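You operate a simulated robot arm through the tools that you are given. There is no shell and no other tool. Be economical: measure what you need, move in short steps, check, and stop when the job is done.

You run a simulated two-armed robot. Do the job below in one go: nothing can be reset, and whatever is moved stays where it is left.

TASK
Pick up the green carton marked "2995" from the deck of the steel cart with one hand, pass it to the other hand and put it on the top of the small table. Set down upright: green carton.

The check looks at the end state, three seconds after you hand in, the way a careful person would. Anything else that was tipped, shoved, dropped, spilled or broken makes it a failure.

THE ROBOT
Two 7-joint arms with two-finger parallel grippers on one trunk, on a base that drives. Base frame: it is fixed to the floor where the robot stands at the start and does not move with it; the origin is under the middle of the robot, x ahead of it, y to its left, z up. Lengths are in mm, angles in degrees, forces in N, time in s.
The left shoulder is at the start at [20, 113, 1172], the right one opposite. With the tool pointing down near the work surface each hand reaches from about 220 to 600 mm from the robot's upright axis, wherever it stands, measured 20 degrees to its own side. Places, roughly: top of the small table [-3600, -700, 900]. Payload 1.57 kg a hand.
The TCP of each hand is the grasp point between the finger pads, 30 mm short of the fingertips. In the tool frame z runs along the fingers and y along their closing line. Largest opening 80 mm; finger width 17, thickness 12; the body of the gripper, 40 by 82 mm, starts 80 mm behind the TCP.
Orientation is that of the tool frame in the base frame, as a unit quaternion [x, y, z, w]. With the fingers straight down and closing along the base's y, the tool's x points along the base's -x, its y along +y and its z along -z.

THE INTERFACE
- The arms move only by the tool play_rows. It takes "left_commands", "right_commands" or both (then of equal length, played together; a hand with none holds still); each is a list of rows, each an object (a shift or turn left out is 0, a gripper value left out holds the last) with "fingers": the closure, from 0 (fully open) to 1 (shut); "delta_pos": the shift along the tool's x, y, z in mm, a list of three; "rot": the turn, a rotation vector about the tool's x, y, z in degrees, a list of three. In form: [{"fingers": fingers, "delta_pos": [dx, dy, dz], "rot": [ax, ay, az]}, ...]. A call has 1 to 8 rows; each row is the pose to reach, as a shift and turn from the pose commanded when the call began, along the tool's axes at that moment. Rows are played at 5 a second. More than 50 mm and 8.6 degrees between two rows, or a gripper value outside its range, and nothing of the call is played. Where a pose cannot be reached the arm comes as near as it can. A force on the tool above 40 N (or 10 N above the force at the start of the call, whichever is more), or a blocked arm, ends the call early, and 0.2 s more pass. The fingers move at their own pace (about 45 mm/s each) and stop on an object; they squeeze with about 29 N. The grip force told is the motor's: it shows also when the fingers shut on nothing. Time passes only in rows, and 0.2 s behind the last, so rows that repeat a pose let the fingers close. The reply holds the time, the measured pose of the TCP, the force on the tool along the base axes, the opening and the grip force, in the units named above and with some noise, with the torque about the TCP (base axes, N m) and any sound that the robot's microphone picked up.
- Cameras (640 x 400 px; columns grow to the right, rows downward): "scene" is now at [88.9, 8.7, 1285.1]; the picture's right is [-0.04, -1.00, 0.00], its down [-0.69, 0.02, -0.72] and it looks along [0.72, -0.03, -0.69] (base axes); focal length 233 px, centre (320, 200). "left" rides on the left gripper at [72, 7, -122] in its tool frame; the picture's right is [-0.09, 1.00, 0.00], its down [-0.84, -0.08, -0.54] and it looks along [-0.54, -0.05, 0.84] (tool axes); focal length 238 px, centre (320, 200). "right" rides on the right gripper at [72, -7, -122] in its tool frame; the picture's right is [0.09, 1.00, 0.00], its down [-0.84, 0.08, -0.54] and it looks along [-0.54, 0.05, 0.84] (tool axes); focal length 238 px, centre (320, 200). There is no depth. A picture from a camera that has moved, and an enlarged one, comes with that camera's place and axes in the base frame and with its lens. The place of the scene camera against the robot may be out by one fixed shift of up to 18 mm in any direction.
- camera(camera): a new picture of that camera. It takes no simulated time.
- lift_body(by): slides the trunk up (or, below 0, down) by that many mm; the arms and the scene camera ride with it, the base frame stays. It gives what a move gives, with no picture.
- base_move(legs): drives the robot by 1 to 6 legs, each [ahead, left, turn to the left] in mm, mm and degrees, along the robot's own axes; the way and the turn of a leg run together, so that a leg with both is an arc; at most 1500 mm and 180 degrees a leg. The arms and the cameras ride along, it lands a little off, and it stops where it bumps. It gives what a move gives.
- turn_head(pan, tilt): turns the head with the scene camera to pan (to the left, within 80 degrees either way) and tilt (down, from -29 to 69), counted from straight ahead of the robot. It gives what a move gives.
- inspect(camera, box): a new picture of the part [left, top, right, bottom] of that camera's present view, enlarged. It takes no simulated time.
- hand_in(): hands the job in; it is judged then, once.

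Work in short steps. Places have to be worked out from the pictures, the camera data and where the tool is seen: move nearer, look again, correct. Check each grasp and each placing, and mend what went wrong. You have 120 turns and 92 pictures in all, those below and enlarged ones among them. Open the grippers and draw the arms clear of the work before you hand the job in, unless the task says otherwise; then end with one line.

The tools are called after "Request:" as name(argument=value, ...) on one line, values as JSON. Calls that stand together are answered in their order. play_rows: Moves the arms, as the interface text tells. Its arguments: {"type":"object","properties":{"left_commands":{"type":"array","items":{"type":"object","properties":{"fingers":{"type":"number"},"delta_pos":{"type":"array","items":{"type":"number"}},"rot":{"type":"array","items":{"type":"number"}}}}},"right_commands":{"type":"array","items":{"type":"object","properties":{"fingers":{"type":"number"},"delta_pos":{"type":"array","items":{"type":"number"}},"rot":{"type":"array","items":{"type":"number"}}}}}},"required":[]} The other tools are called the same way: lift_body (by) slides the trunk up or down; base_move (legs) drives the base; turn_head (pan, tilt) turns the head that bears the scene camera; camera (camera) takes a picture; inspect (camera, box) takes an enlarged picture of a part of a camera's view; hand_in () hands the job in.

At the start:

```text
time: 0.0
left_ee_pos: [458.6, 120.0, 1110.2]
left_tcp_rot: [0.0, 1.0, 0.0, 0.0]
left_force: [0.2, -0.1, 0.3]
left_torque: [0.02, 0.02, 0.0]
left_grip_width: 79.9
left_grasp_force: 0.0
right_ee_pos: [457.4, -312.7, 1041.6]
right_tcp_rot: [-0.001, 1.0, 0.0, 0.0]
right_force: [0.2, -0.7, 0.4]
right_torque: [0.03, 0.04, 0.0]
right_grip_width: 80.0
right_grasp_force: 0.1
trunk travel left (down, up): [-225.0, 345.0]
robot x, y, heading: [2.4, -1.2, 0.0]
head pan, tilt: [-2.1, 43.5]
```

scene: 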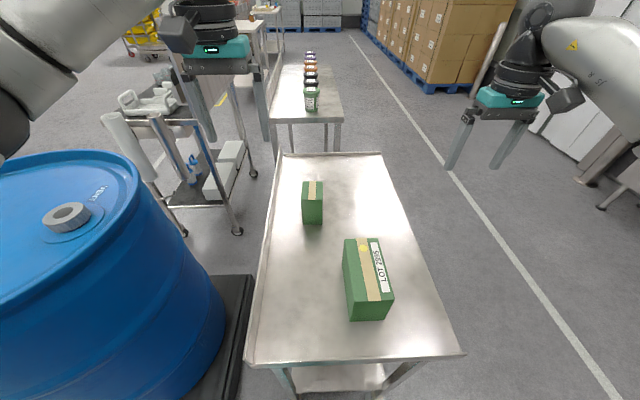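
right: 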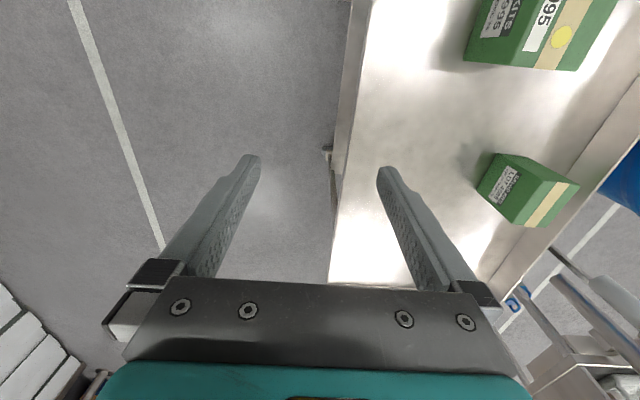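
left: 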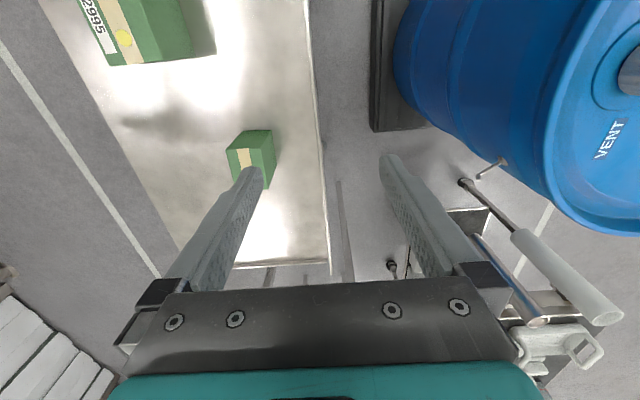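

The deck shows two green cartons; the near one seems to read 2995. I'll zoom in on both.

Request:
inspect(camera="scene", box=[280, 160, 440, 340])

Request:
inspect(camera="right", box=[420, 0, 640, 240])

```text
2.22 times, centred on (360, 250) of scene
camera zoom: at [88.9, 8.7, 1285.1], right [-0.04, -1.0, 0.0], down [-0.69, 0.02, -0.72], along [0.72, -0.03, -0.69], focal length 517 px, centre (231, 89)
```

zoom: 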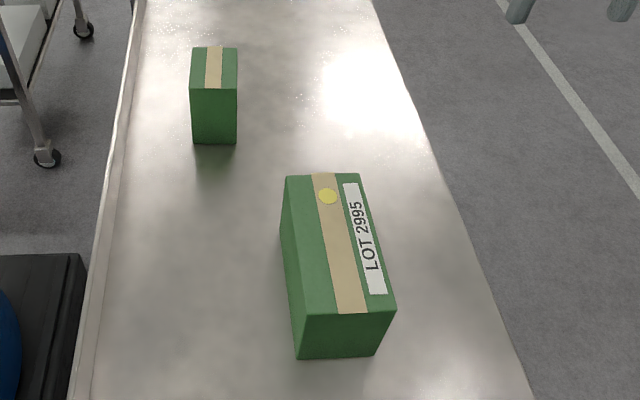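

```text
1.67 times, centred on (530, 120) of right
camera zoom: at [386.0, -320.4, 1162.2], right [-0.09, 1.0, 0.0], down [0.84, 0.08, 0.54], along [0.54, 0.05, -0.84], focal length 397 px, centre (-30, 333)
```

zoom: 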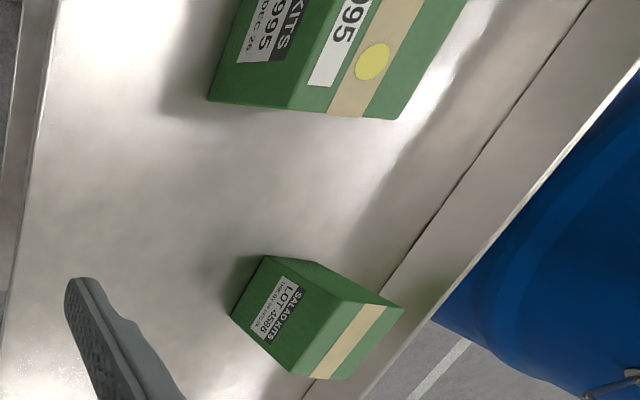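

The near carton reads LOT 2995 and spans roughly x 254–385, y −127…−58, z 788–884. The other carton is LOT 4586, so I leave it alone. The right hand will take the carton from above, slightly nearer than its middle. First I move the hand over it at the present height.

Request:
play_rows(right_commands=[{"delta_pos": [27, 37, 0], "fingers": 0}, {"delta_pos": [54, 74, 0]}, {"delta_pos": [80, 111, 0]}, {"delta_pos": [107, 148, 0]}, {"delta_pos": [134, 185, 0]}, {"delta_pos": [158, 221, 0]}, {"delta_pos": [158, 221, 0]}])

Request:
camera(camera="right")

Request:
camera(camera="scene")

```text
time: 1.6
left_ee_pos: [458.0, 120.5, 1109.8]
left_tcp_rot: [-0.002, 1.0, 0.0, 0.0]
left_force: [0.1, 0.0, -0.2]
left_torque: [-0.01, 0.01, 0.01]
left_grip_width: 80.2
left_grasp_force: 0.1
right_ee_pos: [299.8, -93.1, 1039.5]
right_tcp_rot: [0.0, 1.0, 0.0, 0.001]
right_force: [-0.6, -1.2, -0.3]
right_torque: [-0.02, -0.04, -0.06]
right_grip_width: 80.0
right_grasp_force: 0.0
trunk travel left (down, up): [-225.0, 345.0]
robot x, y, heading: [-1.0, 1.1, -0.1]
head pan, tilt: [-2.1, 43.5]
```

```text
86 pictures are left
camera right: at [227.6, -99.8, 1161.8], right [-0.09, 1.0, 0.0], down [0.84, 0.08, 0.54], along [0.54, 0.05, -0.84], focal length 238 px, centre (320, 200)
```

right: 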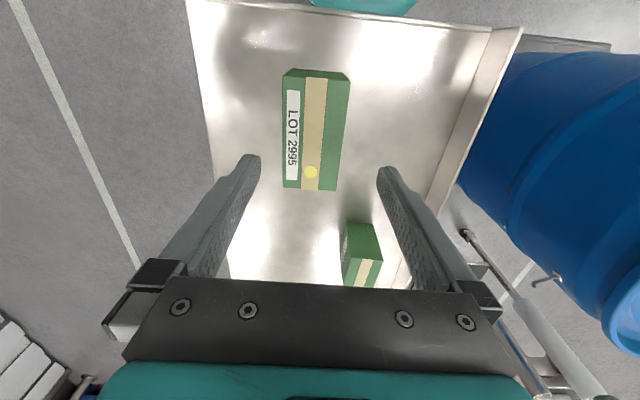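

```text
85 pictures are left
camera scene: at [88.9, 8.5, 1285.1], right [-0.04, -1.0, 0.0], down [-0.69, 0.03, -0.72], along [0.72, -0.03, -0.69], focal length 233 px, centre (320, 200)
```

scene: 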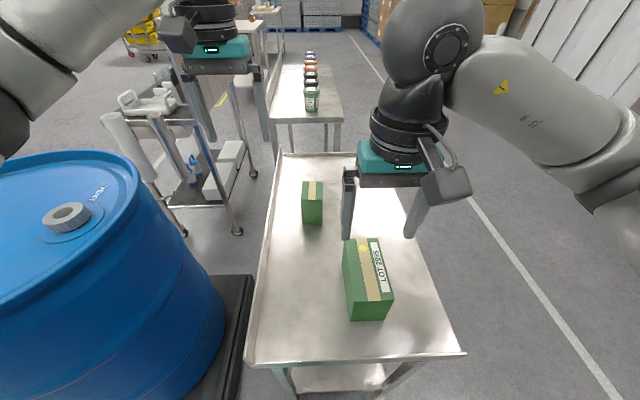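

The hand is over the carton. I zoom in to refine where its faces are.

Request:
inspect(camera="right", box=[240, 50, 400, 210])

```text
2.50 times, centred on (320, 130) of right
camera zoom: at [227.6, -99.8, 1161.8], right [-0.09, 1.0, 0.0], down [0.84, 0.08, 0.54], along [0.54, 0.05, -0.84], focal length 596 px, centre (320, 375)
```

zoom: 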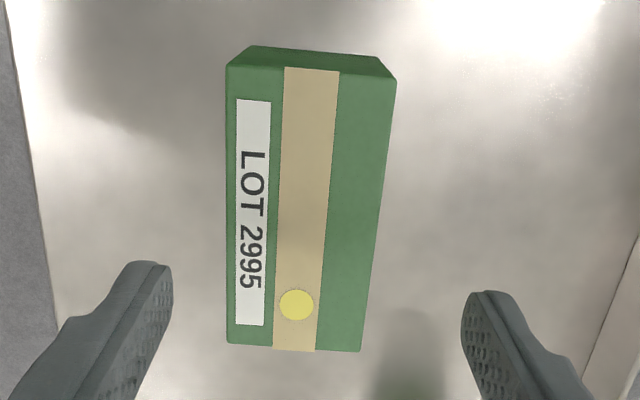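

From this near-overhead view, the carton's midline is about 7 mm to the right of the tool, at y≈−100, with no real yaw. I shift, come down to just above the top and look again.

Request:
play_rows(right_commands=[{"delta_pos": [0, -7, 35]}, {"delta_pos": [0, -7, 70]}, {"delta_pos": [0, -7, 100]}, {"delta_pos": [0, -7, 100]}])

Request:
camera(camera="right")

Request:
inspect(camera="scene", box=[280, 160, 440, 340])

```text
time: 2.6
left_ee_pos: [458.8, 121.4, 1110.0]
left_tcp_rot: [-0.001, 1.0, 0.0, 0.0]
left_force: [0.2, 0.3, -0.3]
left_torque: [-0.05, -0.02, 0.01]
left_grip_width: 80.1
left_grasp_force: 0.0
right_ee_pos: [301.7, -99.7, 940.6]
right_tcp_rot: [0.0, 1.0, 0.0, 0.0]
right_force: [0.0, -0.1, -0.2]
right_torque: [0.01, 0.01, 0.0]
right_grip_width: 80.0
right_grasp_force: 0.1
trunk travel left (down, up): [-225.0, 345.0]
robot x, y, heading: [-0.3, 0.4, -0.1]
head pan, tilt: [-2.1, 43.5]
```

```text
83 pictures are left
camera right: at [229.6, -106.9, 1062.3], right [-0.09, 1.0, 0.0], down [0.84, 0.08, 0.54], along [0.54, 0.05, -0.84], focal length 238 px, centre (320, 200)
```

right: 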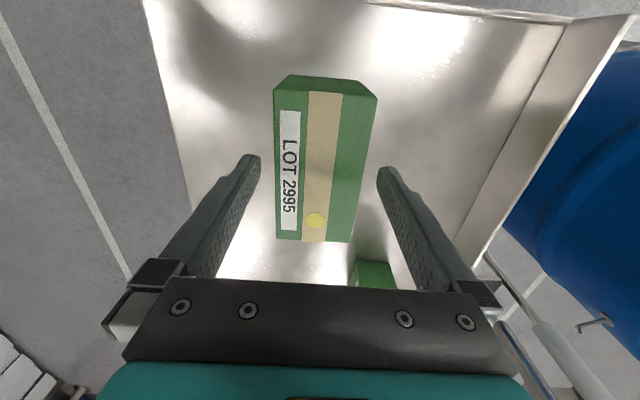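

```text
2.22 times, centred on (360, 250) of scene
camera zoom: at [88.9, 8.7, 1285.2], right [-0.04, -1.0, 0.0], down [-0.69, 0.02, -0.72], along [0.72, -0.03, -0.69], focal length 517 px, centre (231, 89)
```

zoom: 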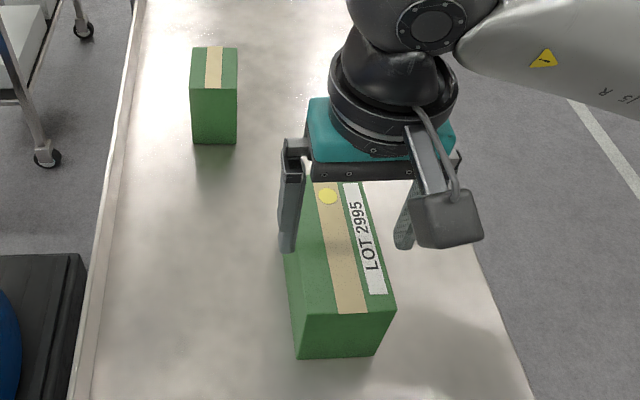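

The top is at z≈892, and the carton is centred on y≈−100 with about 5 mm of clearance each side. I lower 80 mm so the pads overlap the upper part, then look before closing.

Request:
play_rows(right_commands=[{"delta_pos": [0, 0, 25]}, {"delta_pos": [0, 0, 50]}, {"delta_pos": [0, 0, 78]}, {"delta_pos": [0, 0, 78]}])

Request:
camera(camera="right")

```text
time: 3.6
left_ee_pos: [460.7, 121.6, 1110.2]
left_tcp_rot: [-0.001, 1.0, 0.0, 0.0]
left_force: [-0.8, 0.2, -0.2]
left_torque: [0.01, 0.01, 0.01]
left_grip_width: 80.1
left_grasp_force: 0.1
right_ee_pos: [299.6, -100.6, 862.7]
right_tcp_rot: [0.0, 1.0, 0.0, 0.0]
right_force: [-1.0, -0.1, -0.5]
right_torque: [0.0, 0.01, 0.03]
right_grip_width: 79.9
right_grasp_force: 0.1
trunk travel left (down, up): [-225.0, 345.0]
robot x, y, heading: [-3.1, 1.5, -0.1]
head pan, tilt: [-2.1, 43.5]
```

```text
81 pictures are left
camera right: at [228.1, -106.8, 983.2], right [-0.09, 1.0, 0.0], down [0.84, 0.08, 0.54], along [0.54, 0.05, -0.84], focal length 238 px, centre (320, 200)
```

right: 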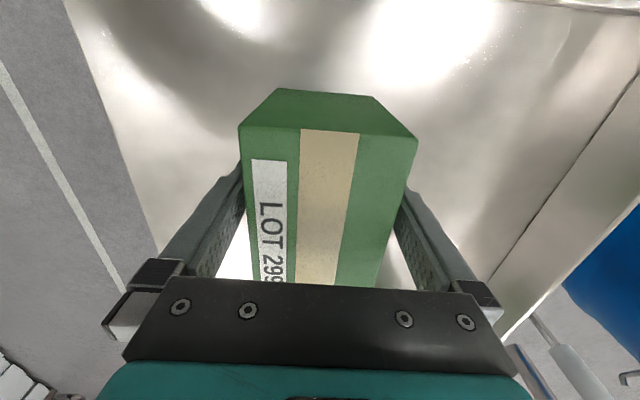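

The fingers straddle the carton evenly, with no contact force. I close.

Request:
play_rows(right_commands=[{"fingers": 1}, {"fingers": 1}, {"fingers": 1}, {"fingers": 1}, {"fingers": 1}])

```text
time: 4.8
left_ee_pos: [458.8, 120.7, 1109.8]
left_tcp_rot: [-0.001, 1.0, -0.001, 0.0]
left_force: [-0.3, 0.8, -0.5]
left_torque: [-0.01, -0.03, -0.01]
left_grip_width: 79.8
left_grasp_force: 0.1
right_ee_pos: [299.0, -100.3, 861.9]
right_tcp_rot: [0.0, 1.0, -0.001, 0.0]
right_force: [-0.6, 0.0, -0.7]
right_torque: [0.06, -0.01, 0.01]
right_grip_width: 69.6
right_grasp_force: 29.0
trunk travel left (down, up): [-225.0, 345.0]
robot x, y, heading: [-2.4, -0.2, 0.0]
head pan, tilt: [-2.1, 43.5]
```

The grip holds at 69.6 mm. I lift 60 mm gently and check weight and tilt.

Request:
play_rows(right_commands=[{"delta_pos": [0, 0, -10]}, {"delta_pos": [0, 0, -25]}, {"delta_pos": [0, 0, -40]}, {"delta_pos": [0, 0, -60]}, {"delta_pos": [0, 0, -60]}])

Request:
camera(camera="scene")

Request:
camera(camera="right")

```text
time: 6.0
left_ee_pos: [459.5, 121.1, 1108.3]
left_tcp_rot: [-0.002, 1.0, 0.0, 0.0]
left_force: [-0.3, 0.5, 0.4]
left_torque: [0.0, 0.0, -0.01]
left_grip_width: 79.9
left_grasp_force: 0.0
right_ee_pos: [300.7, -101.2, 920.8]
right_tcp_rot: [0.0, 1.0, 0.0, 0.0]
right_force: [0.3, 0.9, -4.8]
right_torque: [0.0, 0.07, 0.01]
right_grip_width: 69.9
right_grasp_force: 29.0
trunk travel left (down, up): [-225.0, 345.0]
robot x, y, heading: [-0.2, 0.9, 0.1]
head pan, tilt: [-2.1, 43.5]
```

```text
80 pictures are left
camera scene: at [89.1, 8.6, 1285.1], right [-0.04, -1.0, 0.0], down [-0.69, 0.03, -0.72], along [0.72, -0.03, -0.69], focal length 233 px, centre (320, 200)
```

scene: 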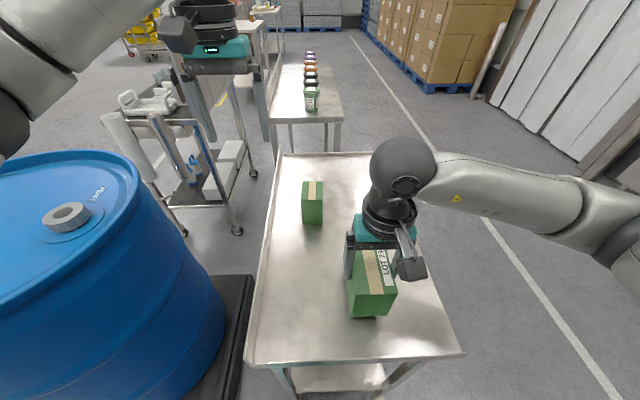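

```text
79 pictures are left
camera right: at [228.8, -107.2, 1043.4], right [-0.09, 1.0, 0.0], down [0.84, 0.08, 0.54], along [0.54, 0.05, -0.84], focal length 238 px, centre (320, 200)
```

right: 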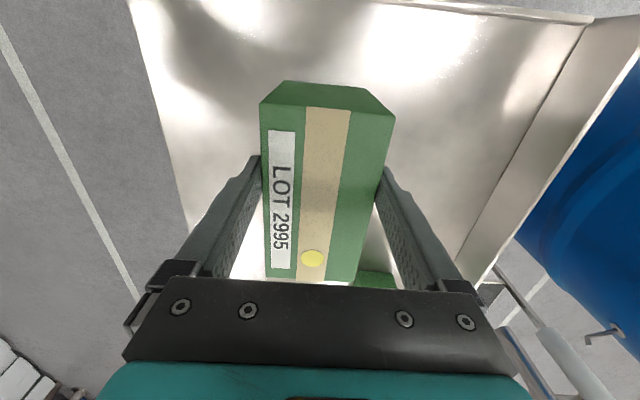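

The carton looks lower in the grip than when I closed on it. I zoom in to see whether it slipped.

Request:
inspect(camera="scene", box=[320, 220, 440, 340])

Request:
inspect(camera="left", box=[0, 0, 240, 150])

```text
3.33 times, centred on (380, 280) of scene
camera zoom: at [89.1, 8.6, 1285.1], right [-0.04, -1.0, 0.0], down [-0.69, 0.03, -0.72], along [0.72, -0.03, -0.69], focal length 775 px, centre (120, -67)
```

zoom: 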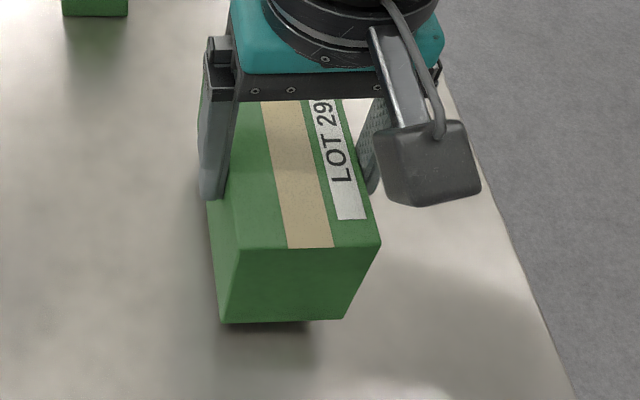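

```text
2.67 times, centred on (120, 75) of left
camera zoom: at [387.5, 128.6, 1231.1], right [0.09, 1.0, 0.0], down [0.84, -0.08, 0.54], along [0.54, -0.05, -0.84], focal length 636 px, centre (853, 533)
```

zoom: 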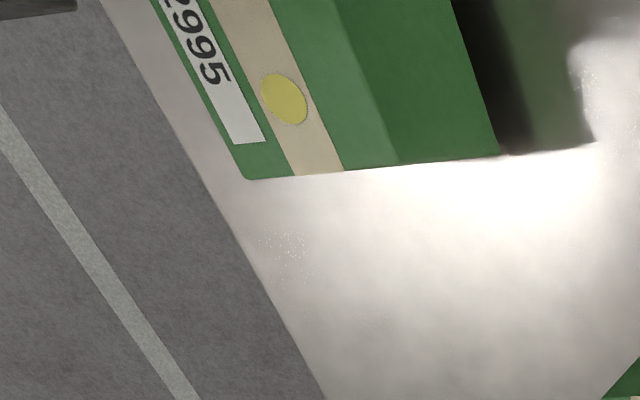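

The carton is off the deck, but it rose only about 20–28 mm while the hand rose 60, so it slid in the grip. I lower right away to set it back on the deck and regrip deeper. I go down 22 mm first and check the force.

Request:
play_rows(right_commands=[{"delta_pos": [0, 0, 8]}, {"delta_pos": [0, 0, 16]}, {"delta_pos": [0, 0, 22]}, {"delta_pos": [0, 0, 22]}])

Request:
camera(camera="right")

Request:
inspect(camera="scene", box=[320, 220, 440, 340])

```text
time: 7.0
left_ee_pos: [458.6, 121.8, 1109.8]
left_tcp_rot: [-0.001, 1.0, 0.0, 0.0]
left_force: [0.0, 0.3, 0.2]
left_torque: [0.03, 0.0, 0.0]
left_grip_width: 80.0
left_grasp_force: 0.1
right_ee_pos: [299.3, -99.5, 899.8]
right_tcp_rot: [0.0, 1.0, 0.0, 0.0]
right_force: [-0.3, -0.2, -4.0]
right_torque: [-0.03, 0.11, 0.0]
right_grip_width: 69.6
right_grasp_force: 29.4
trunk travel left (down, up): [-225.0, 345.0]
robot x, y, heading: [-1.2, 1.2, -0.2]
head pan, tilt: [-2.1, 43.5]
```

```text
76 pictures are left
camera right: at [228.6, -106.7, 1021.2], right [-0.09, 1.0, 0.0], down [0.84, 0.08, 0.54], along [0.54, 0.05, -0.84], focal length 238 px, centre (320, 200)
```

right: 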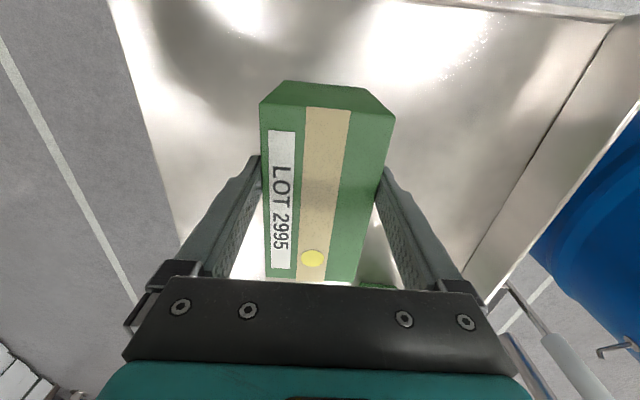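

```text
3.33 times, centred on (380, 280) of scene
camera zoom: at [89.1, 8.7, 1285.1], right [-0.04, -1.0, 0.0], down [-0.69, 0.03, -0.72], along [0.72, -0.03, -0.69], focal length 775 px, centre (120, -67)
```

zoom: 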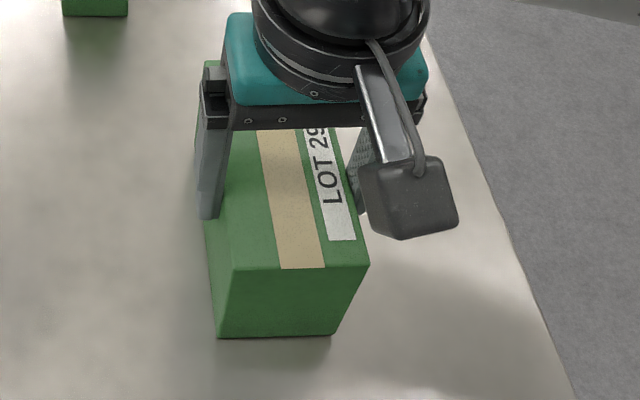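

The carton sits the same in the hand as before the lowering, so it is not creeping. The load is about 4.5 N. I lower in small steps until the deck takes the weight.

Request:
play_rows(right_commands=[{"delta_pos": [0, 0, 2]}, {"delta_pos": [0, 0, 4]}, {"delta_pos": [0, 0, 4]}])

```text
time: 7.8
left_ee_pos: [459.5, 120.8, 1109.7]
left_tcp_rot: [0.0, 1.0, 0.0, 0.0]
left_force: [0.9, 0.2, -0.2]
left_torque: [0.0, 0.0, 0.0]
left_grip_width: 80.2
left_grasp_force: 0.2
right_ee_pos: [300.4, -99.3, 896.9]
right_tcp_rot: [0.0, 1.0, 0.0, 0.0]
right_force: [-0.3, -0.4, 0.3]
right_torque: [-0.19, -0.08, -0.05]
right_grip_width: 69.9
right_grasp_force: 29.0
trunk travel left (down, up): [-225.0, 345.0]
robot x, y, heading: [0.0, -0.6, 0.0]
head pan, tilt: [-2.1, 43.5]
```

The deck now carries the carton, and TCP 897 confirms a slide of about 35 mm. I open, go 50 mm deeper and regrip.

Request:
play_rows(right_commands=[{"fingers": 0}, {"fingers": 0}, {"fingers": 0}])

Request:
camera(camera="right")

```text
time: 8.6
left_ee_pos: [458.6, 121.2, 1109.8]
left_tcp_rot: [0.0, 1.0, 0.0, 0.0]
left_force: [0.2, 0.2, -0.1]
left_torque: [0.01, -0.02, -0.04]
left_grip_width: 79.9
left_grasp_force: 0.1
right_ee_pos: [300.8, -98.4, 896.2]
right_tcp_rot: [0.0, 1.0, 0.0, 0.0]
right_force: [0.2, -0.4, 0.3]
right_torque: [-0.02, -0.01, 0.01]
right_grip_width: 80.1
right_grasp_force: 0.0
trunk travel left (down, up): [-225.0, 345.0]
robot x, y, heading: [-0.6, -1.0, -0.2]
head pan, tilt: [-2.1, 43.5]
```

```text
74 pictures are left
camera right: at [228.0, -106.2, 1018.2], right [-0.09, 1.0, 0.0], down [0.84, 0.08, 0.54], along [0.54, 0.05, -0.84], focal length 238 px, centre (320, 200)
```

right: 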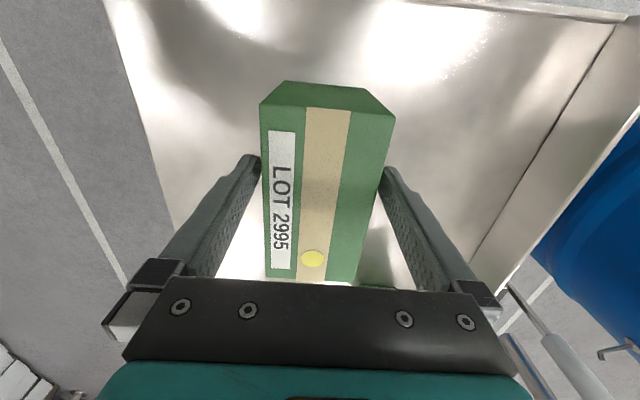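

The carton stands level and centred. I descend 48 mm and close.

Request:
play_rows(right_commands=[{"delta_pos": [0, 0, 16]}, {"delta_pos": [0, 0, 32]}, {"delta_pos": [0, 0, 48]}, {"delta_pos": [0, 0, 48]}, {"delta_pos": [0, 0, 48], "fingers": 1}, {"delta_pos": [0, 0, 48]}, {"delta_pos": [0, 0, 48]}, {"delta_pos": [0, 0, 48]}])

```text
time: 10.4
left_ee_pos: [459.4, 121.2, 1109.8]
left_tcp_rot: [0.0, 1.0, 0.0, 0.0]
left_force: [0.0, -0.6, 0.5]
left_torque: [0.02, 0.0, 0.0]
left_grip_width: 79.8
left_grasp_force: 0.1
right_ee_pos: [300.2, -100.1, 848.6]
right_tcp_rot: [0.0, 1.0, 0.001, 0.0]
right_force: [0.9, 0.9, 0.3]
right_torque: [0.07, -0.1, 0.05]
right_grip_width: 69.9
right_grasp_force: 29.1
trunk travel left (down, up): [-225.0, 345.0]
robot x, y, heading: [0.9, 1.2, 0.0]
head pan, tilt: [-2.1, 43.5]
```

The deeper grip is made. I lift slowly by 24 mm and compare the picture.

Request:
camera(camera="right")

Request:
play_rows(right_commands=[{"delta_pos": [0, 0, -2]}, {"delta_pos": [0, 0, -5]}, {"delta_pos": [0, 0, -8]}, {"delta_pos": [0, 0, -12]}, {"delta_pos": [0, 0, -16]}, {"delta_pos": [0, 0, -20]}, {"delta_pos": [0, 0, -24]}, {"delta_pos": [0, 0, -24]}])

Request:
camera(camera="right")

```text
73 pictures are left
camera right: at [228.3, -106.6, 970.4], right [-0.09, 1.0, 0.0], down [0.84, 0.08, 0.54], along [0.54, 0.05, -0.84], focal length 238 px, centre (320, 200)
```

right: 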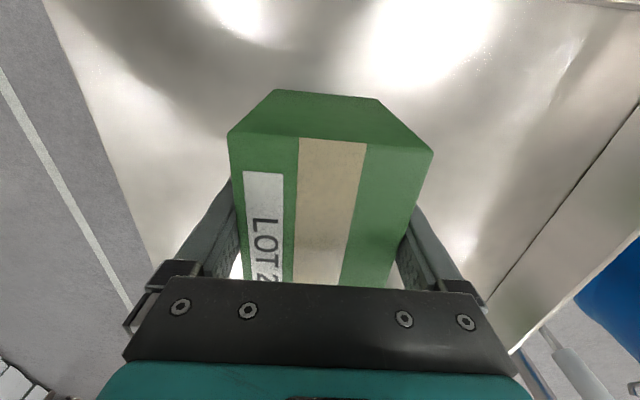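

```text
time: 12.2
left_ee_pos: [458.9, 119.6, 1109.8]
left_tcp_rot: [-0.001, 1.0, 0.0, 0.0]
left_force: [0.8, 0.3, 0.3]
left_torque: [0.0, -0.02, -0.04]
left_grip_width: 79.9
left_grasp_force: 0.0
right_ee_pos: [300.2, -99.0, 872.0]
right_tcp_rot: [0.001, 1.0, 0.0, 0.0]
right_force: [-0.6, -1.3, -4.6]
right_torque: [0.04, 0.08, -0.01]
right_grip_width: 70.0
right_grasp_force: 29.2
trunk travel left (down, up): [-225.0, 345.0]
robot x, y, heading: [1.8, -3.3, -0.1]
head pan, tilt: [-2.1, 43.5]
```

```text
72 pictures are left
camera right: at [228.1, -106.8, 994.2], right [-0.09, 1.0, 0.0], down [0.84, 0.08, 0.54], along [0.54, 0.05, -0.84], focal length 238 px, centre (320, 200)
```

right: 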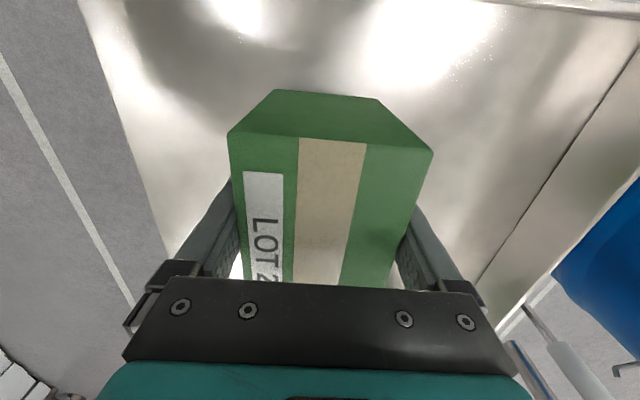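

There is no slip this time, and the view is unchanged with a load of about 4.6 N. I raise more with the trunk and check again.

Request:
lift_body(by=60)

Request:
camera(camera="right")

```text
time: 13.2
left_ee_pos: [458.8, 120.5, 1169.9]
left_tcp_rot: [-0.001, 1.0, 0.0, 0.0]
left_force: [-0.7, 0.6, 0.8]
left_torque: [0.0, 0.03, 0.02]
left_grip_width: 80.1
left_grasp_force: 0.0
right_ee_pos: [299.3, -101.1, 930.9]
right_tcp_rot: [0.0, 1.0, 0.0, 0.0]
right_force: [0.8, 0.0, -4.1]
right_torque: [-0.01, 0.09, -0.03]
right_grip_width: 69.9
right_grasp_force: 29.4
trunk travel left (down, up): [-285.0, 285.0]
robot x, y, heading: [0.7, 0.1, -0.0]
head pan, tilt: [-2.1, 43.5]
```

```text
71 pictures are left
camera right: at [228.2, -106.8, 1053.9], right [-0.09, 1.0, 0.0], down [0.84, 0.08, 0.54], along [0.54, 0.05, -0.84], focal length 238 px, centre (320, 200)
```

right: 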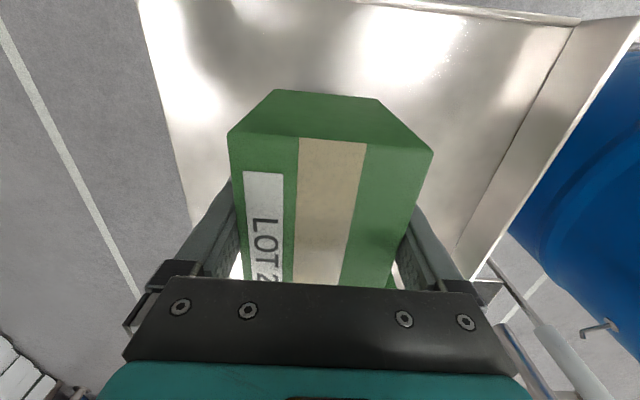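

The hold is firm. I raise a further 60 mm and look around, pan right first, to plan the drive.

Request:
lift_body(by=60)

Request:
turn_head(pan=-80, tilt=25)

Request:
camera(camera="scene")

Request:
turn_head(pan=80, tilt=25)

Request:
camera(camera="scene")

```text
time: 14.2
left_ee_pos: [459.7, 121.0, 1229.4]
left_tcp_rot: [-0.001, 1.0, 0.0, 0.001]
left_force: [-0.6, 0.2, -0.1]
left_torque: [0.0, -0.01, 0.01]
left_grip_width: 79.8
left_grasp_force: 0.0
right_ee_pos: [299.6, -100.1, 992.2]
right_tcp_rot: [0.0, 1.0, 0.0, 0.0]
right_force: [0.2, -0.4, -4.1]
right_torque: [0.01, 0.12, -0.03]
right_grip_width: 69.9
right_grasp_force: 29.4
trunk travel left (down, up): [-345.0, 225.0]
robot x, y, heading: [0.6, -0.7, 0.2]
head pan, tilt: [-2.1, 43.5]
```

```text
time: 15.7
left_ee_pos: [459.0, 121.0, 1230.4]
left_tcp_rot: [-0.001, 1.0, 0.001, 0.0]
left_force: [1.3, 0.6, -0.3]
left_torque: [0.02, -0.03, -0.03]
left_grip_width: 80.1
left_grasp_force: 0.1
right_ee_pos: [300.1, -100.3, 992.1]
right_tcp_rot: [0.0, 1.0, 0.0, -0.001]
right_force: [0.5, 0.6, -3.5]
right_torque: [0.02, 0.05, -0.05]
right_grip_width: 69.9
right_grasp_force: 28.6
trunk travel left (down, up): [-345.0, 225.0]
robot x, y, heading: [-1.9, 2.5, 0.3]
head pan, tilt: [-80.0, 25.0]
```

```text
70 pictures are left
camera scene: at [22.8, -79.1, 1433.6], right [-0.98, -0.17, 0.0], down [-0.07, 0.42, -0.91], along [0.16, -0.89, -0.42], focal length 233 px, centre (320, 200)
```

scene: 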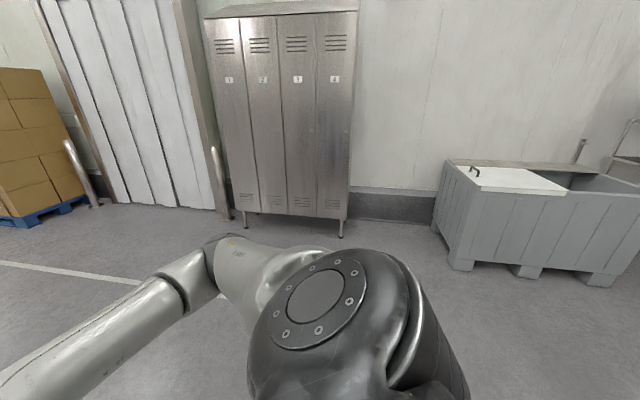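

```text
time: 18.2
left_ee_pos: [459.7, 120.8, 1229.6]
left_tcp_rot: [-0.001, 1.0, 0.0, 0.0]
left_force: [0.5, -0.3, 0.1]
left_torque: [-0.03, 0.01, 0.0]
left_grip_width: 79.8
left_grasp_force: 0.0
right_ee_pos: [299.2, -100.0, 992.4]
right_tcp_rot: [0.0, 1.0, 0.0, -0.001]
right_force: [0.4, -0.8, -4.0]
right_torque: [0.03, 0.08, -0.03]
right_grip_width: 69.9
right_grasp_force: 29.1
trunk travel left (down, up): [-345.0, 225.0]
robot x, y, heading: [1.0, -4.5, 0.1]
head pan, tilt: [80.0, 25.0]
```

```text
69 pictures are left
camera scene: at [22.8, 102.4, 1433.6], right [0.98, -0.17, 0.0], down [-0.07, -0.42, -0.91], along [0.16, 0.89, -0.42], focal length 233 px, centre (320, 200)
```

scene: 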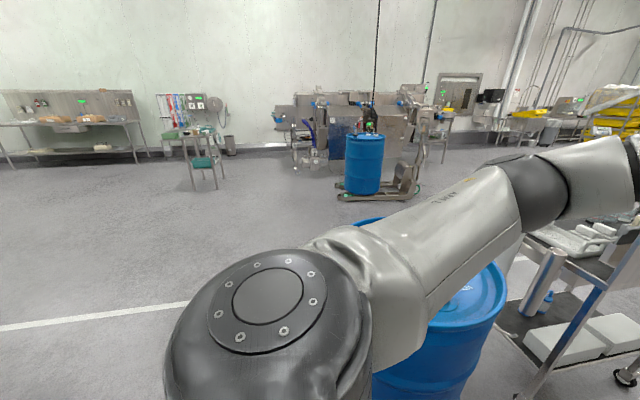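

The right side and rear-left look clear, with the bin at rear right well off. The cart and barrel are ahead, so I back straight off 450 mm before the handover.

Request:
base_move(legs=[[-200, 0, 0], [-250, 0, 0]])

Request:
camera(camera="right")

Request:
turn_head(pan=0, tilt=40)

Request:
camera(camera="scene")

```text
time: 21.2
left_ee_pos: [9.0, 120.2, 1229.8]
left_tcp_rot: [-0.001, 1.0, 0.0, 0.0]
left_force: [0.1, -0.9, 0.5]
left_torque: [-0.01, -0.01, -0.01]
left_grip_width: 79.8
left_grasp_force: 0.0
right_ee_pos: [-147.8, -100.8, 991.8]
right_tcp_rot: [0.0, 1.0, 0.0, 0.0]
right_force: [-0.1, -0.6, -4.8]
right_torque: [0.02, 0.06, 0.0]
right_grip_width: 69.8
right_grasp_force: 28.8
trunk travel left (down, up): [-345.0, 225.0]
robot x, y, heading: [-450.6, 1.5, 0.0]
head pan, tilt: [80.0, 25.0]
```

```text
68 pictures are left
camera right: at [-220.8, -107.5, 1114.2], right [-0.09, 1.0, 0.0], down [0.84, 0.08, 0.54], along [0.54, 0.05, -0.84], focal length 238 px, centre (320, 200)
```

right: 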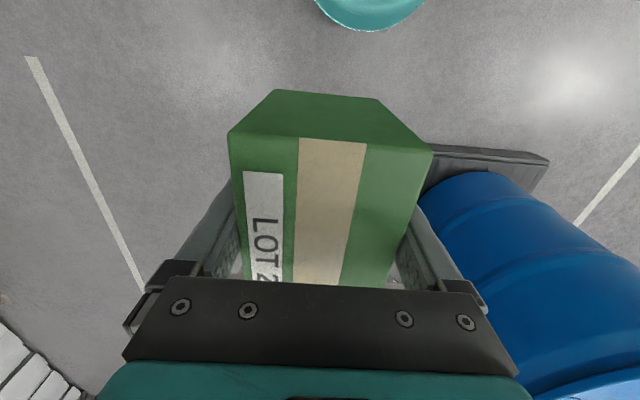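

```text
time: 22.7
left_ee_pos: [11.1, 119.9, 1228.7]
left_tcp_rot: [-0.001, 1.0, 0.0, 0.0]
left_force: [0.2, 0.3, -0.2]
left_torque: [0.02, -0.01, -0.01]
left_grip_width: 80.0
left_grasp_force: 0.0
right_ee_pos: [-148.3, -100.1, 991.9]
right_tcp_rot: [0.0, 1.0, 0.001, 0.0]
right_force: [-0.3, -0.1, -5.0]
right_torque: [0.03, 0.06, 0.02]
right_grip_width: 69.9
right_grasp_force: 29.1
trunk travel left (down, up): [-345.0, 225.0]
robot x, y, heading: [-451.2, -3.2, -0.1]
head pan, tilt: [0.0, 40.0]
```

```text
67 pictures are left
camera scene: at [-356.6, 10.9, 1410.3], right [0.0, -1.0, 0.0], down [-0.64, 0.0, -0.77], along [0.77, 0.0, -0.64], focal length 233 px, centre (320, 200)
```

scene: 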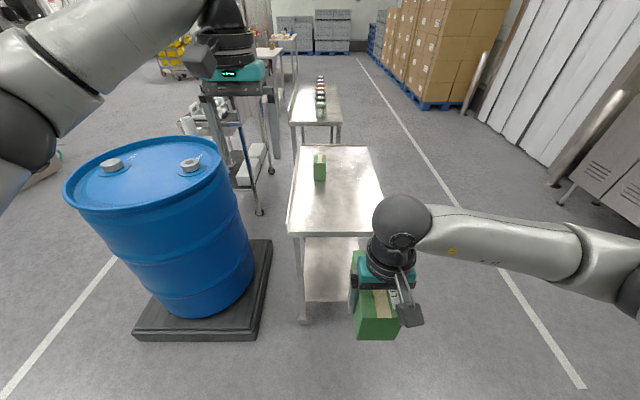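

The carton rides firmly and there is open space here. Now I turn the right hand so the carton's far end points left toward the left hand: +60° in one call while moving 60 mm forward.

Request:
play_rows(right_commands=[{"delta_pos": [-8, 0, 0], "rot": [0, 0, -7.5]}, {"delta_pos": [-16, 0, 0], "rot": [0, 0, -15]}, {"delta_pos": [-24, 0, 0], "rot": [0, 0, -22.5]}, {"delta_pos": [-32, 0, 0], "rot": [0, 0, -30]}, {"delta_pos": [-40, 0, 0], "rot": [0, 0, -37.5]}, {"delta_pos": [-48, 0, 0], "rot": [0, 0, -45]}, {"delta_pos": [-56, 0, 0], "rot": [0, 0, -52.5]}, {"delta_pos": [-64, 0, 0], "rot": [0, 0, -60]}])

Request:
camera(camera="scene")

```text
time: 24.5
left_ee_pos: [10.5, 121.3, 1230.4]
left_tcp_rot: [-0.002, 1.0, 0.0, 0.0]
left_force: [-1.0, -0.1, -0.1]
left_torque: [0.01, -0.01, 0.01]
left_grip_width: 79.9
left_grasp_force: 0.0
right_ee_pos: [-83.5, -100.9, 994.1]
right_tcp_rot: [-0.501, 0.865, 0.001, -0.001]
right_force: [-0.6, 0.1, -3.7]
right_torque: [-0.03, 0.0, -0.02]
right_grip_width: 69.8
right_grasp_force: 29.2
trunk travel left (down, up): [-345.0, 225.0]
robot x, y, heading: [-449.0, -3.3, 0.2]
head pan, tilt: [0.0, 40.0]
```

```text
66 pictures are left
camera scene: at [-356.4, 10.8, 1410.3], right [0.0, -1.0, 0.0], down [-0.64, 0.0, -0.77], along [0.77, 0.0, -0.64], focal length 233 px, centre (320, 200)
```

scene: 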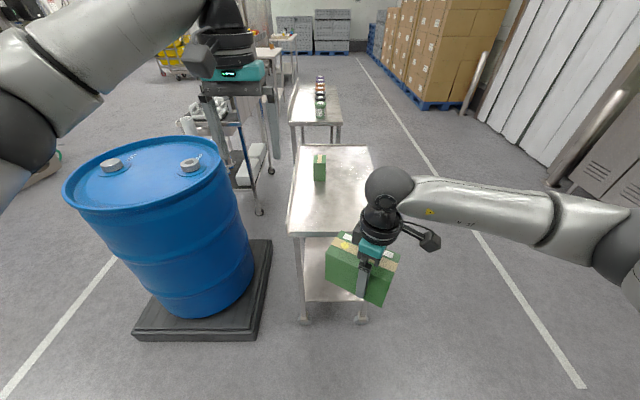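

The turn worked smoothly with no slip. I go on another 60° and a bit forward and right, so the left hand can come in from its natural side.

Request:
play_rows(right_commands=[{"delta_pos": [-2, -8, 0], "rot": [0, 0, -7.5]}, {"delta_pos": [-4, -16, 0], "rot": [0, 0, -15]}, {"delta_pos": [-5, -24, 0], "rot": [0, 0, -22.5]}, {"delta_pos": [-7, -32, 0], "rot": [0, 0, -30]}, {"delta_pos": [-8, -40, 0], "rot": [0, 0, -37.5]}, {"delta_pos": [-10, -48, 0], "rot": [0, 0, -45]}, {"delta_pos": [-12, -56, 0], "rot": [0, 0, -52.5]}, {"delta_pos": [-13, -62, 0], "rot": [0, 0, -60]}])

Request:
camera(camera="scene")

Request:
camera(camera="right")

```text
time: 26.3
left_ee_pos: [10.9, 121.9, 1230.9]
left_tcp_rot: [-0.001, 1.0, -0.001, 0.0]
left_force: [-0.4, -0.1, -0.1]
left_torque: [-0.02, -0.01, -0.02]
left_grip_width: 80.0
left_grasp_force: 0.0
right_ee_pos: [-193.0, -39.1, 949.0]
right_tcp_rot: [0.862, -0.507, 0.018, -0.015]
right_force: [0.4, 0.3, -4.3]
right_torque: [-0.12, -0.05, -0.02]
right_grip_width: 69.9
right_grasp_force: 28.7
right hand out of reach, approached as far as the arm can: row 1, 2, 3, 4, 5, 6, 7, 8
trunk travel left (down, up): [-345.0, 225.0]
robot x, y, heading: [-444.3, -1.4, 0.1]
head pan, tilt: [0.0, 40.0]
```

```text
65 pictures are left
camera scene: at [-356.0, 12.7, 1410.2], right [0.0, -1.0, 0.0], down [-0.64, 0.0, -0.77], along [0.77, 0.0, -0.64], focal length 233 px, centre (320, 200)
```

scene: 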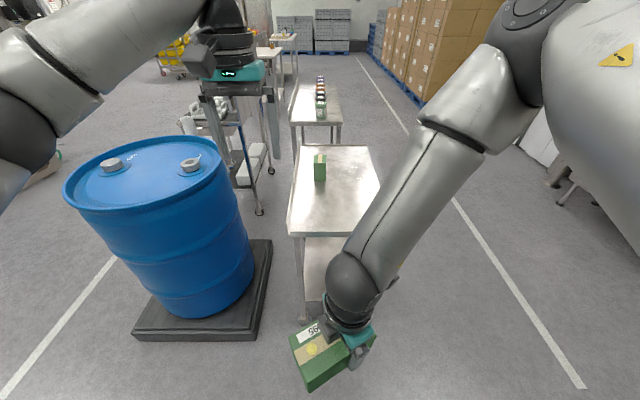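

```text
64 pictures are left
camera right: at [-157.2, -98.7, 1072.4], right [-0.82, -0.57, -0.04], down [-0.5, 0.69, 0.52], along [-0.27, 0.45, -0.85], focal length 238 px, centre (320, 200)
```

right: 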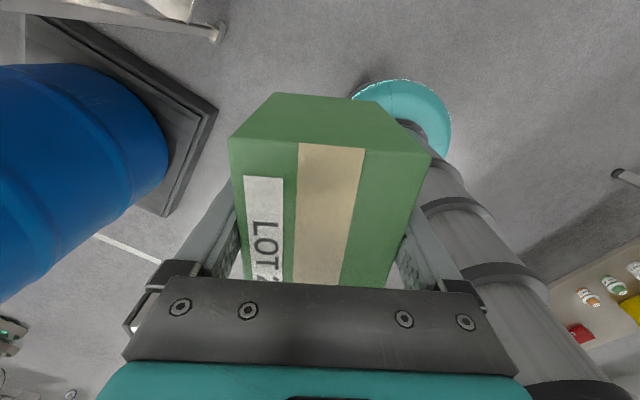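

The 120° yaw pushed the arm to its limit: the pose came out about 180 mm off, though the carton is still held well. I turn back 30°, to yaw 90°.

Request:
play_rows(right_commands=[{"rot": [0, 0, 6]}, {"rot": [0, 0, 12]}, {"rot": [0, 0, 18]}, {"rot": [0, 0, 24]}, {"rot": [0, 0, 30]}, {"rot": [0, 0, 30]}])

Request:
camera(camera="scene")

```text
time: 27.7
left_ee_pos: [11.3, 119.7, 1230.4]
left_tcp_rot: [-0.001, 1.0, 0.0, 0.0]
left_force: [0.4, -0.1, 0.1]
left_torque: [0.0, 0.02, -0.01]
left_grip_width: 80.0
left_grasp_force: 0.1
right_ee_pos: [-187.6, -39.3, 951.2]
right_tcp_rot: [-0.7, 0.714, -0.014, 0.019]
right_force: [0.7, 0.4, -4.6]
right_torque: [-0.08, 0.02, 0.03]
right_grip_width: 70.0
right_grasp_force: 29.5
trunk travel left (down, up): [-345.0, 225.0]
robot x, y, heading: [-447.9, 0.1, -0.2]
head pan, tilt: [0.0, 40.0]
```

```text
63 pictures are left
camera scene: at [-356.7, 10.9, 1410.3], right [0.0, -1.0, 0.0], down [-0.64, 0.0, -0.77], along [0.77, 0.0, -0.64], focal length 233 px, centre (320, 200)
```

scene: 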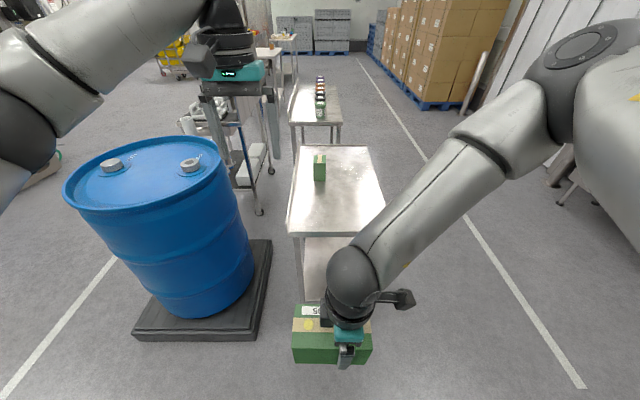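

Yaw is about 89° now and the carton is still held. I move it out to a roomier handover spot, about 430 mm ahead and 110 mm right of the robot, and take out the 2.7° tilt.

Request:
play_rows(right_commands=[{"delta_pos": [9, -21, -6], "rot": [-0.4, 0, 0]}, {"delta_pos": [18, -42, -12], "rot": [-0.8, 0, 0]}, {"delta_pos": [27, -64, -18], "rot": [-1.2, 0, 0]}, {"delta_pos": [36, -85, -24], "rot": [-1.6, 0, 0]}, {"delta_pos": [45, -106, -30], "rot": [-2, 0, 0]}, {"delta_pos": [54, -128, -37], "rot": [-2.4, 0, 0]}, {"delta_pos": [63, -149, -43], "rot": [-2.7, 0, 0]}, {"delta_pos": [71, -170, -49], "rot": [-2.7, 0, 0]}])

Request:
camera(camera="scene")

```text
time: 29.5
left_ee_pos: [10.9, 120.8, 1229.8]
left_tcp_rot: [-0.001, 1.0, 0.0, 0.001]
left_force: [0.6, 1.0, -0.1]
left_torque: [0.0, 0.0, -0.02]
left_grip_width: 80.0
left_grasp_force: 0.1
right_ee_pos: [-135.0, -64.9, 969.7]
right_tcp_rot: [-0.701, 0.713, -0.008, 0.014]
right_force: [-0.3, 0.6, -4.7]
right_torque: [-0.1, 0.02, -0.01]
right_grip_width: 69.5
right_grasp_force: 29.1
right hand out of reach, approached as far as the arm can: row 3, 4, 5, 6, 7, 8
trunk travel left (down, up): [-345.0, 225.0]
robot x, y, heading: [-446.3, 0.8, -0.3]
head pan, tilt: [0.0, 40.0]
```

```text
62 pictures are left
camera scene: at [-356.6, 10.8, 1410.3], right [0.0, -1.0, 0.0], down [-0.64, 0.0, -0.77], along [0.77, 0.0, -0.64], focal length 233 px, centre (320, 200)
```

scene: 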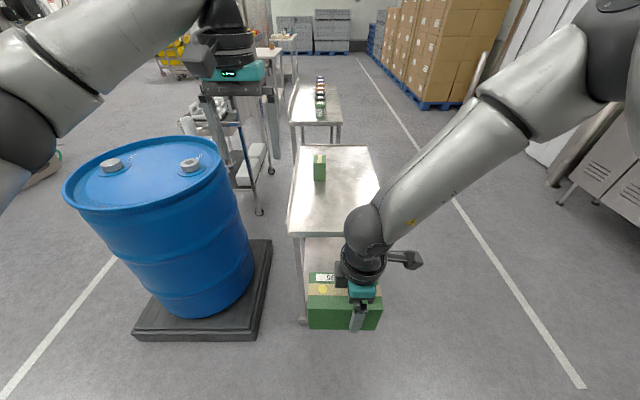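

The right arm meets a wrist limit there. Its present spot, about 310 mm ahead at y≈−65 and yaw 90°, is workable, so I'll bring the left hand to it. I swing the left hand to point right and 25° down with its camera up, starting with a first part.

Request:
play_rows(left_commands=[{"delta_pos": [7, -2, 7], "rot": [3.9, 3.9, -6.1]}, {"delta_pos": [14, -4, 14], "rot": [7.8, 7.8, -12.2]}, {"delta_pos": [21, -6, 21], "rot": [11.7, 11.7, -18.3]}, {"delta_pos": [28, -8, 28], "rot": [15.5, 15.5, -24.4]}, {"delta_pos": [35, -10, 35], "rot": [19.4, 19.4, -30.5]}, {"delta_pos": [42, -12, 42], "rot": [23.3, 23.3, -36.6]}, {"delta_pos": [49, -14, 49], "rot": [27.2, 27.2, -42.7]}, {"delta_pos": [54, -16, 56], "rot": [30.3, 30.3, -47.6]}])

Request:
camera(camera="scene")

```text
time: 31.3
left_ee_pos: [-43.2, 104.7, 1174.0]
left_tcp_rot: [-0.396, 0.847, -0.251, -0.252]
left_force: [0.4, 0.0, 0.0]
left_torque: [0.03, 0.01, 0.02]
left_grip_width: 80.0
left_grasp_force: 0.1
right_ee_pos: [-135.8, -64.7, 969.8]
right_tcp_rot: [-0.701, 0.713, -0.008, 0.014]
right_force: [0.4, -0.6, -4.3]
right_torque: [-0.08, -0.04, 0.02]
right_grip_width: 70.0
right_grasp_force: 29.3
trunk travel left (down, up): [-345.0, 225.0]
robot x, y, heading: [-447.9, 3.2, 0.1]
head pan, tilt: [0.0, 40.0]
```

```text
61 pictures are left
camera scene: at [-356.7, 11.1, 1410.3], right [0.0, -1.0, 0.0], down [-0.64, 0.0, -0.77], along [0.77, 0.0, -0.64], focal length 233 px, centre (320, 200)
```

scene: 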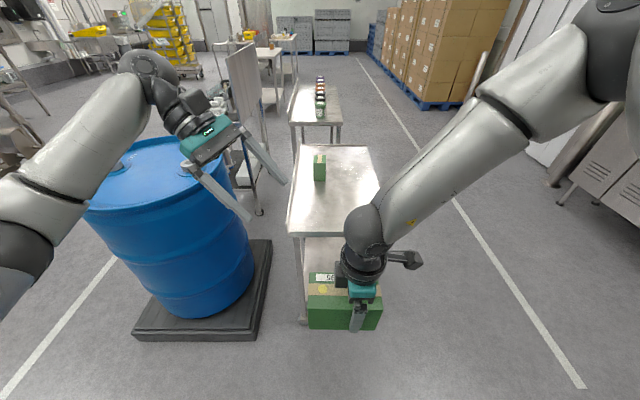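

The left hand tracks well. I finish its turn in place.

Request:
play_rows(left_commands=[{"rot": [3.4, 3.4, -5.3]}, {"rot": [6.8, 6.8, -10.6]}, {"rot": [10.1, 10.1, -15.9]}, {"rot": [13.5, 13.5, -21.2]}, {"rot": [16.9, 16.9, -26.5]}, {"rot": [20.2, 20.2, -31.7]}, {"rot": [20.2, 20.2, -31.7]}])

Request:
camera(camera="scene")

Request:
camera(camera="left")

```text
time: 32.9
left_ee_pos: [-42.8, 104.2, 1174.3]
left_tcp_rot: [0.597, -0.596, 0.379, 0.38]
left_force: [-0.2, 1.0, -0.2]
left_torque: [0.02, -0.03, -0.05]
left_grip_width: 80.1
left_grasp_force: 0.1
right_ee_pos: [-136.0, -65.4, 969.3]
right_tcp_rot: [-0.701, 0.713, -0.007, 0.014]
right_force: [-0.3, 0.3, -3.4]
right_torque: [-0.1, 0.01, 0.02]
right_grip_width: 70.1
right_grasp_force: 29.0
trunk travel left (down, up): [-345.0, 225.0]
robot x, y, heading: [-448.0, -3.6, 0.1]
head pan, tilt: [0.0, 40.0]
```

```text
60 pictures are left
camera scene: at [-356.5, 10.8, 1410.3], right [0.0, -1.0, 0.0], down [-0.64, 0.0, -0.77], along [0.77, 0.0, -0.64], focal length 233 px, centre (320, 200)
```

scene: 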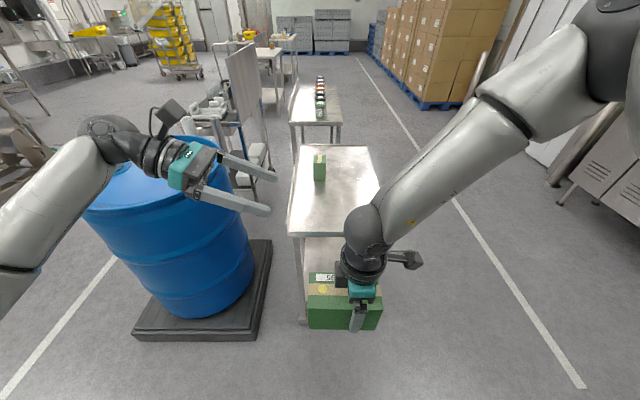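

```text
59 pictures are left
camera left: at [-49.7, 185.8, 1289.8], right [-1.0, 0.04, -0.08], down [0.07, 0.84, -0.53], along [0.05, -0.53, -0.84], focal length 238 px, centre (320, 200)
```

left: 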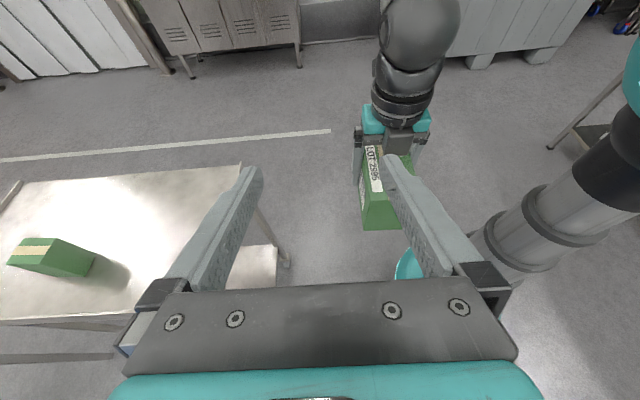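

The left hand holds the wanted attitude exactly. The carton's centre should be near (−135, −44, 965) with its left end at y≈21. I move the left hand to a pre-grasp at (−135, 80, 965), matched to the carton's 1.7° tilt.

Request:
play_rows(left_commands=[{"delta_pos": [-26, 13, 16], "rot": [0.1, 0, 0.2]}, {"delta_pos": [-51, 26, 31], "rot": [0.2, 0, 0.5]}, {"delta_pos": [-77, 39, 47], "rot": [0.3, 0, 0.7]}, {"delta_pos": [-102, 53, 63], "rot": [0.4, 0, 0.9]}, {"delta_pos": [-128, 66, 79], "rot": [0.5, 0, 1.1]}, {"delta_pos": [-154, 79, 94], "rot": [0.6, 0, 1.4]}, {"delta_pos": [-179, 92, 110], "rot": [0.7, 0, 1.6]}, {"delta_pos": [-179, 92, 110], "rot": [0.7, 0, 1.6]}])

Request:
camera(camera="left")

Request:
camera(camera="scene")

```text
time: 34.7
left_ee_pos: [-135.9, 78.5, 962.3]
left_tcp_rot: [-0.591, 0.601, -0.39, -0.37]
left_force: [-0.4, 0.2, -0.2]
left_torque: [0.0, 0.01, 0.03]
left_grip_width: 80.1
left_grasp_force: 0.1
right_ee_pos: [-135.0, -64.1, 969.1]
right_tcp_rot: [-0.701, 0.713, -0.007, 0.014]
right_force: [0.2, -0.1, -3.7]
right_torque: [-0.09, 0.0, -0.01]
right_grip_width: 70.0
right_grasp_force: 29.0
trunk travel left (down, up): [-345.0, 225.0]
robot x, y, heading: [-445.5, -2.8, 0.2]
head pan, tilt: [0.0, 40.0]
```

```text
58 pictures are left
camera left: at [-146.1, 159.9, 1079.0], right [-0.99, 0.04, -0.11], down [0.09, 0.85, -0.53], along [0.08, -0.53, -0.84], focal length 238 px, centre (320, 200)
```

left: 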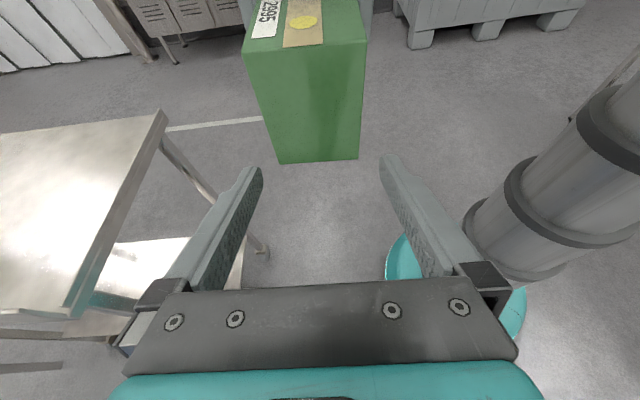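

```text
57 pictures are left
camera scene: at [-356.5, 10.9, 1410.3], right [0.0, -1.0, 0.0], down [-0.64, 0.0, -0.77], along [0.77, 0.0, -0.64], focal length 233 px, centre (320, 200)
```

scene: 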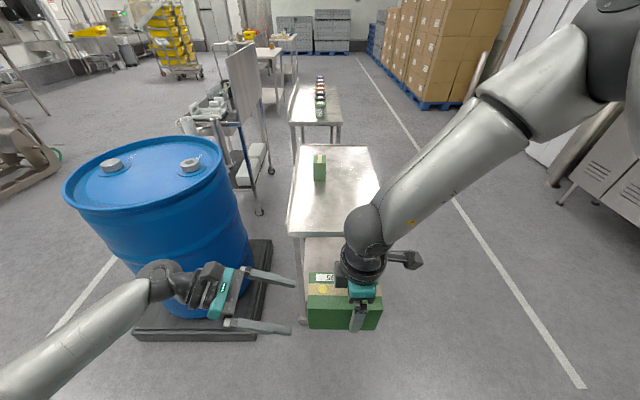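

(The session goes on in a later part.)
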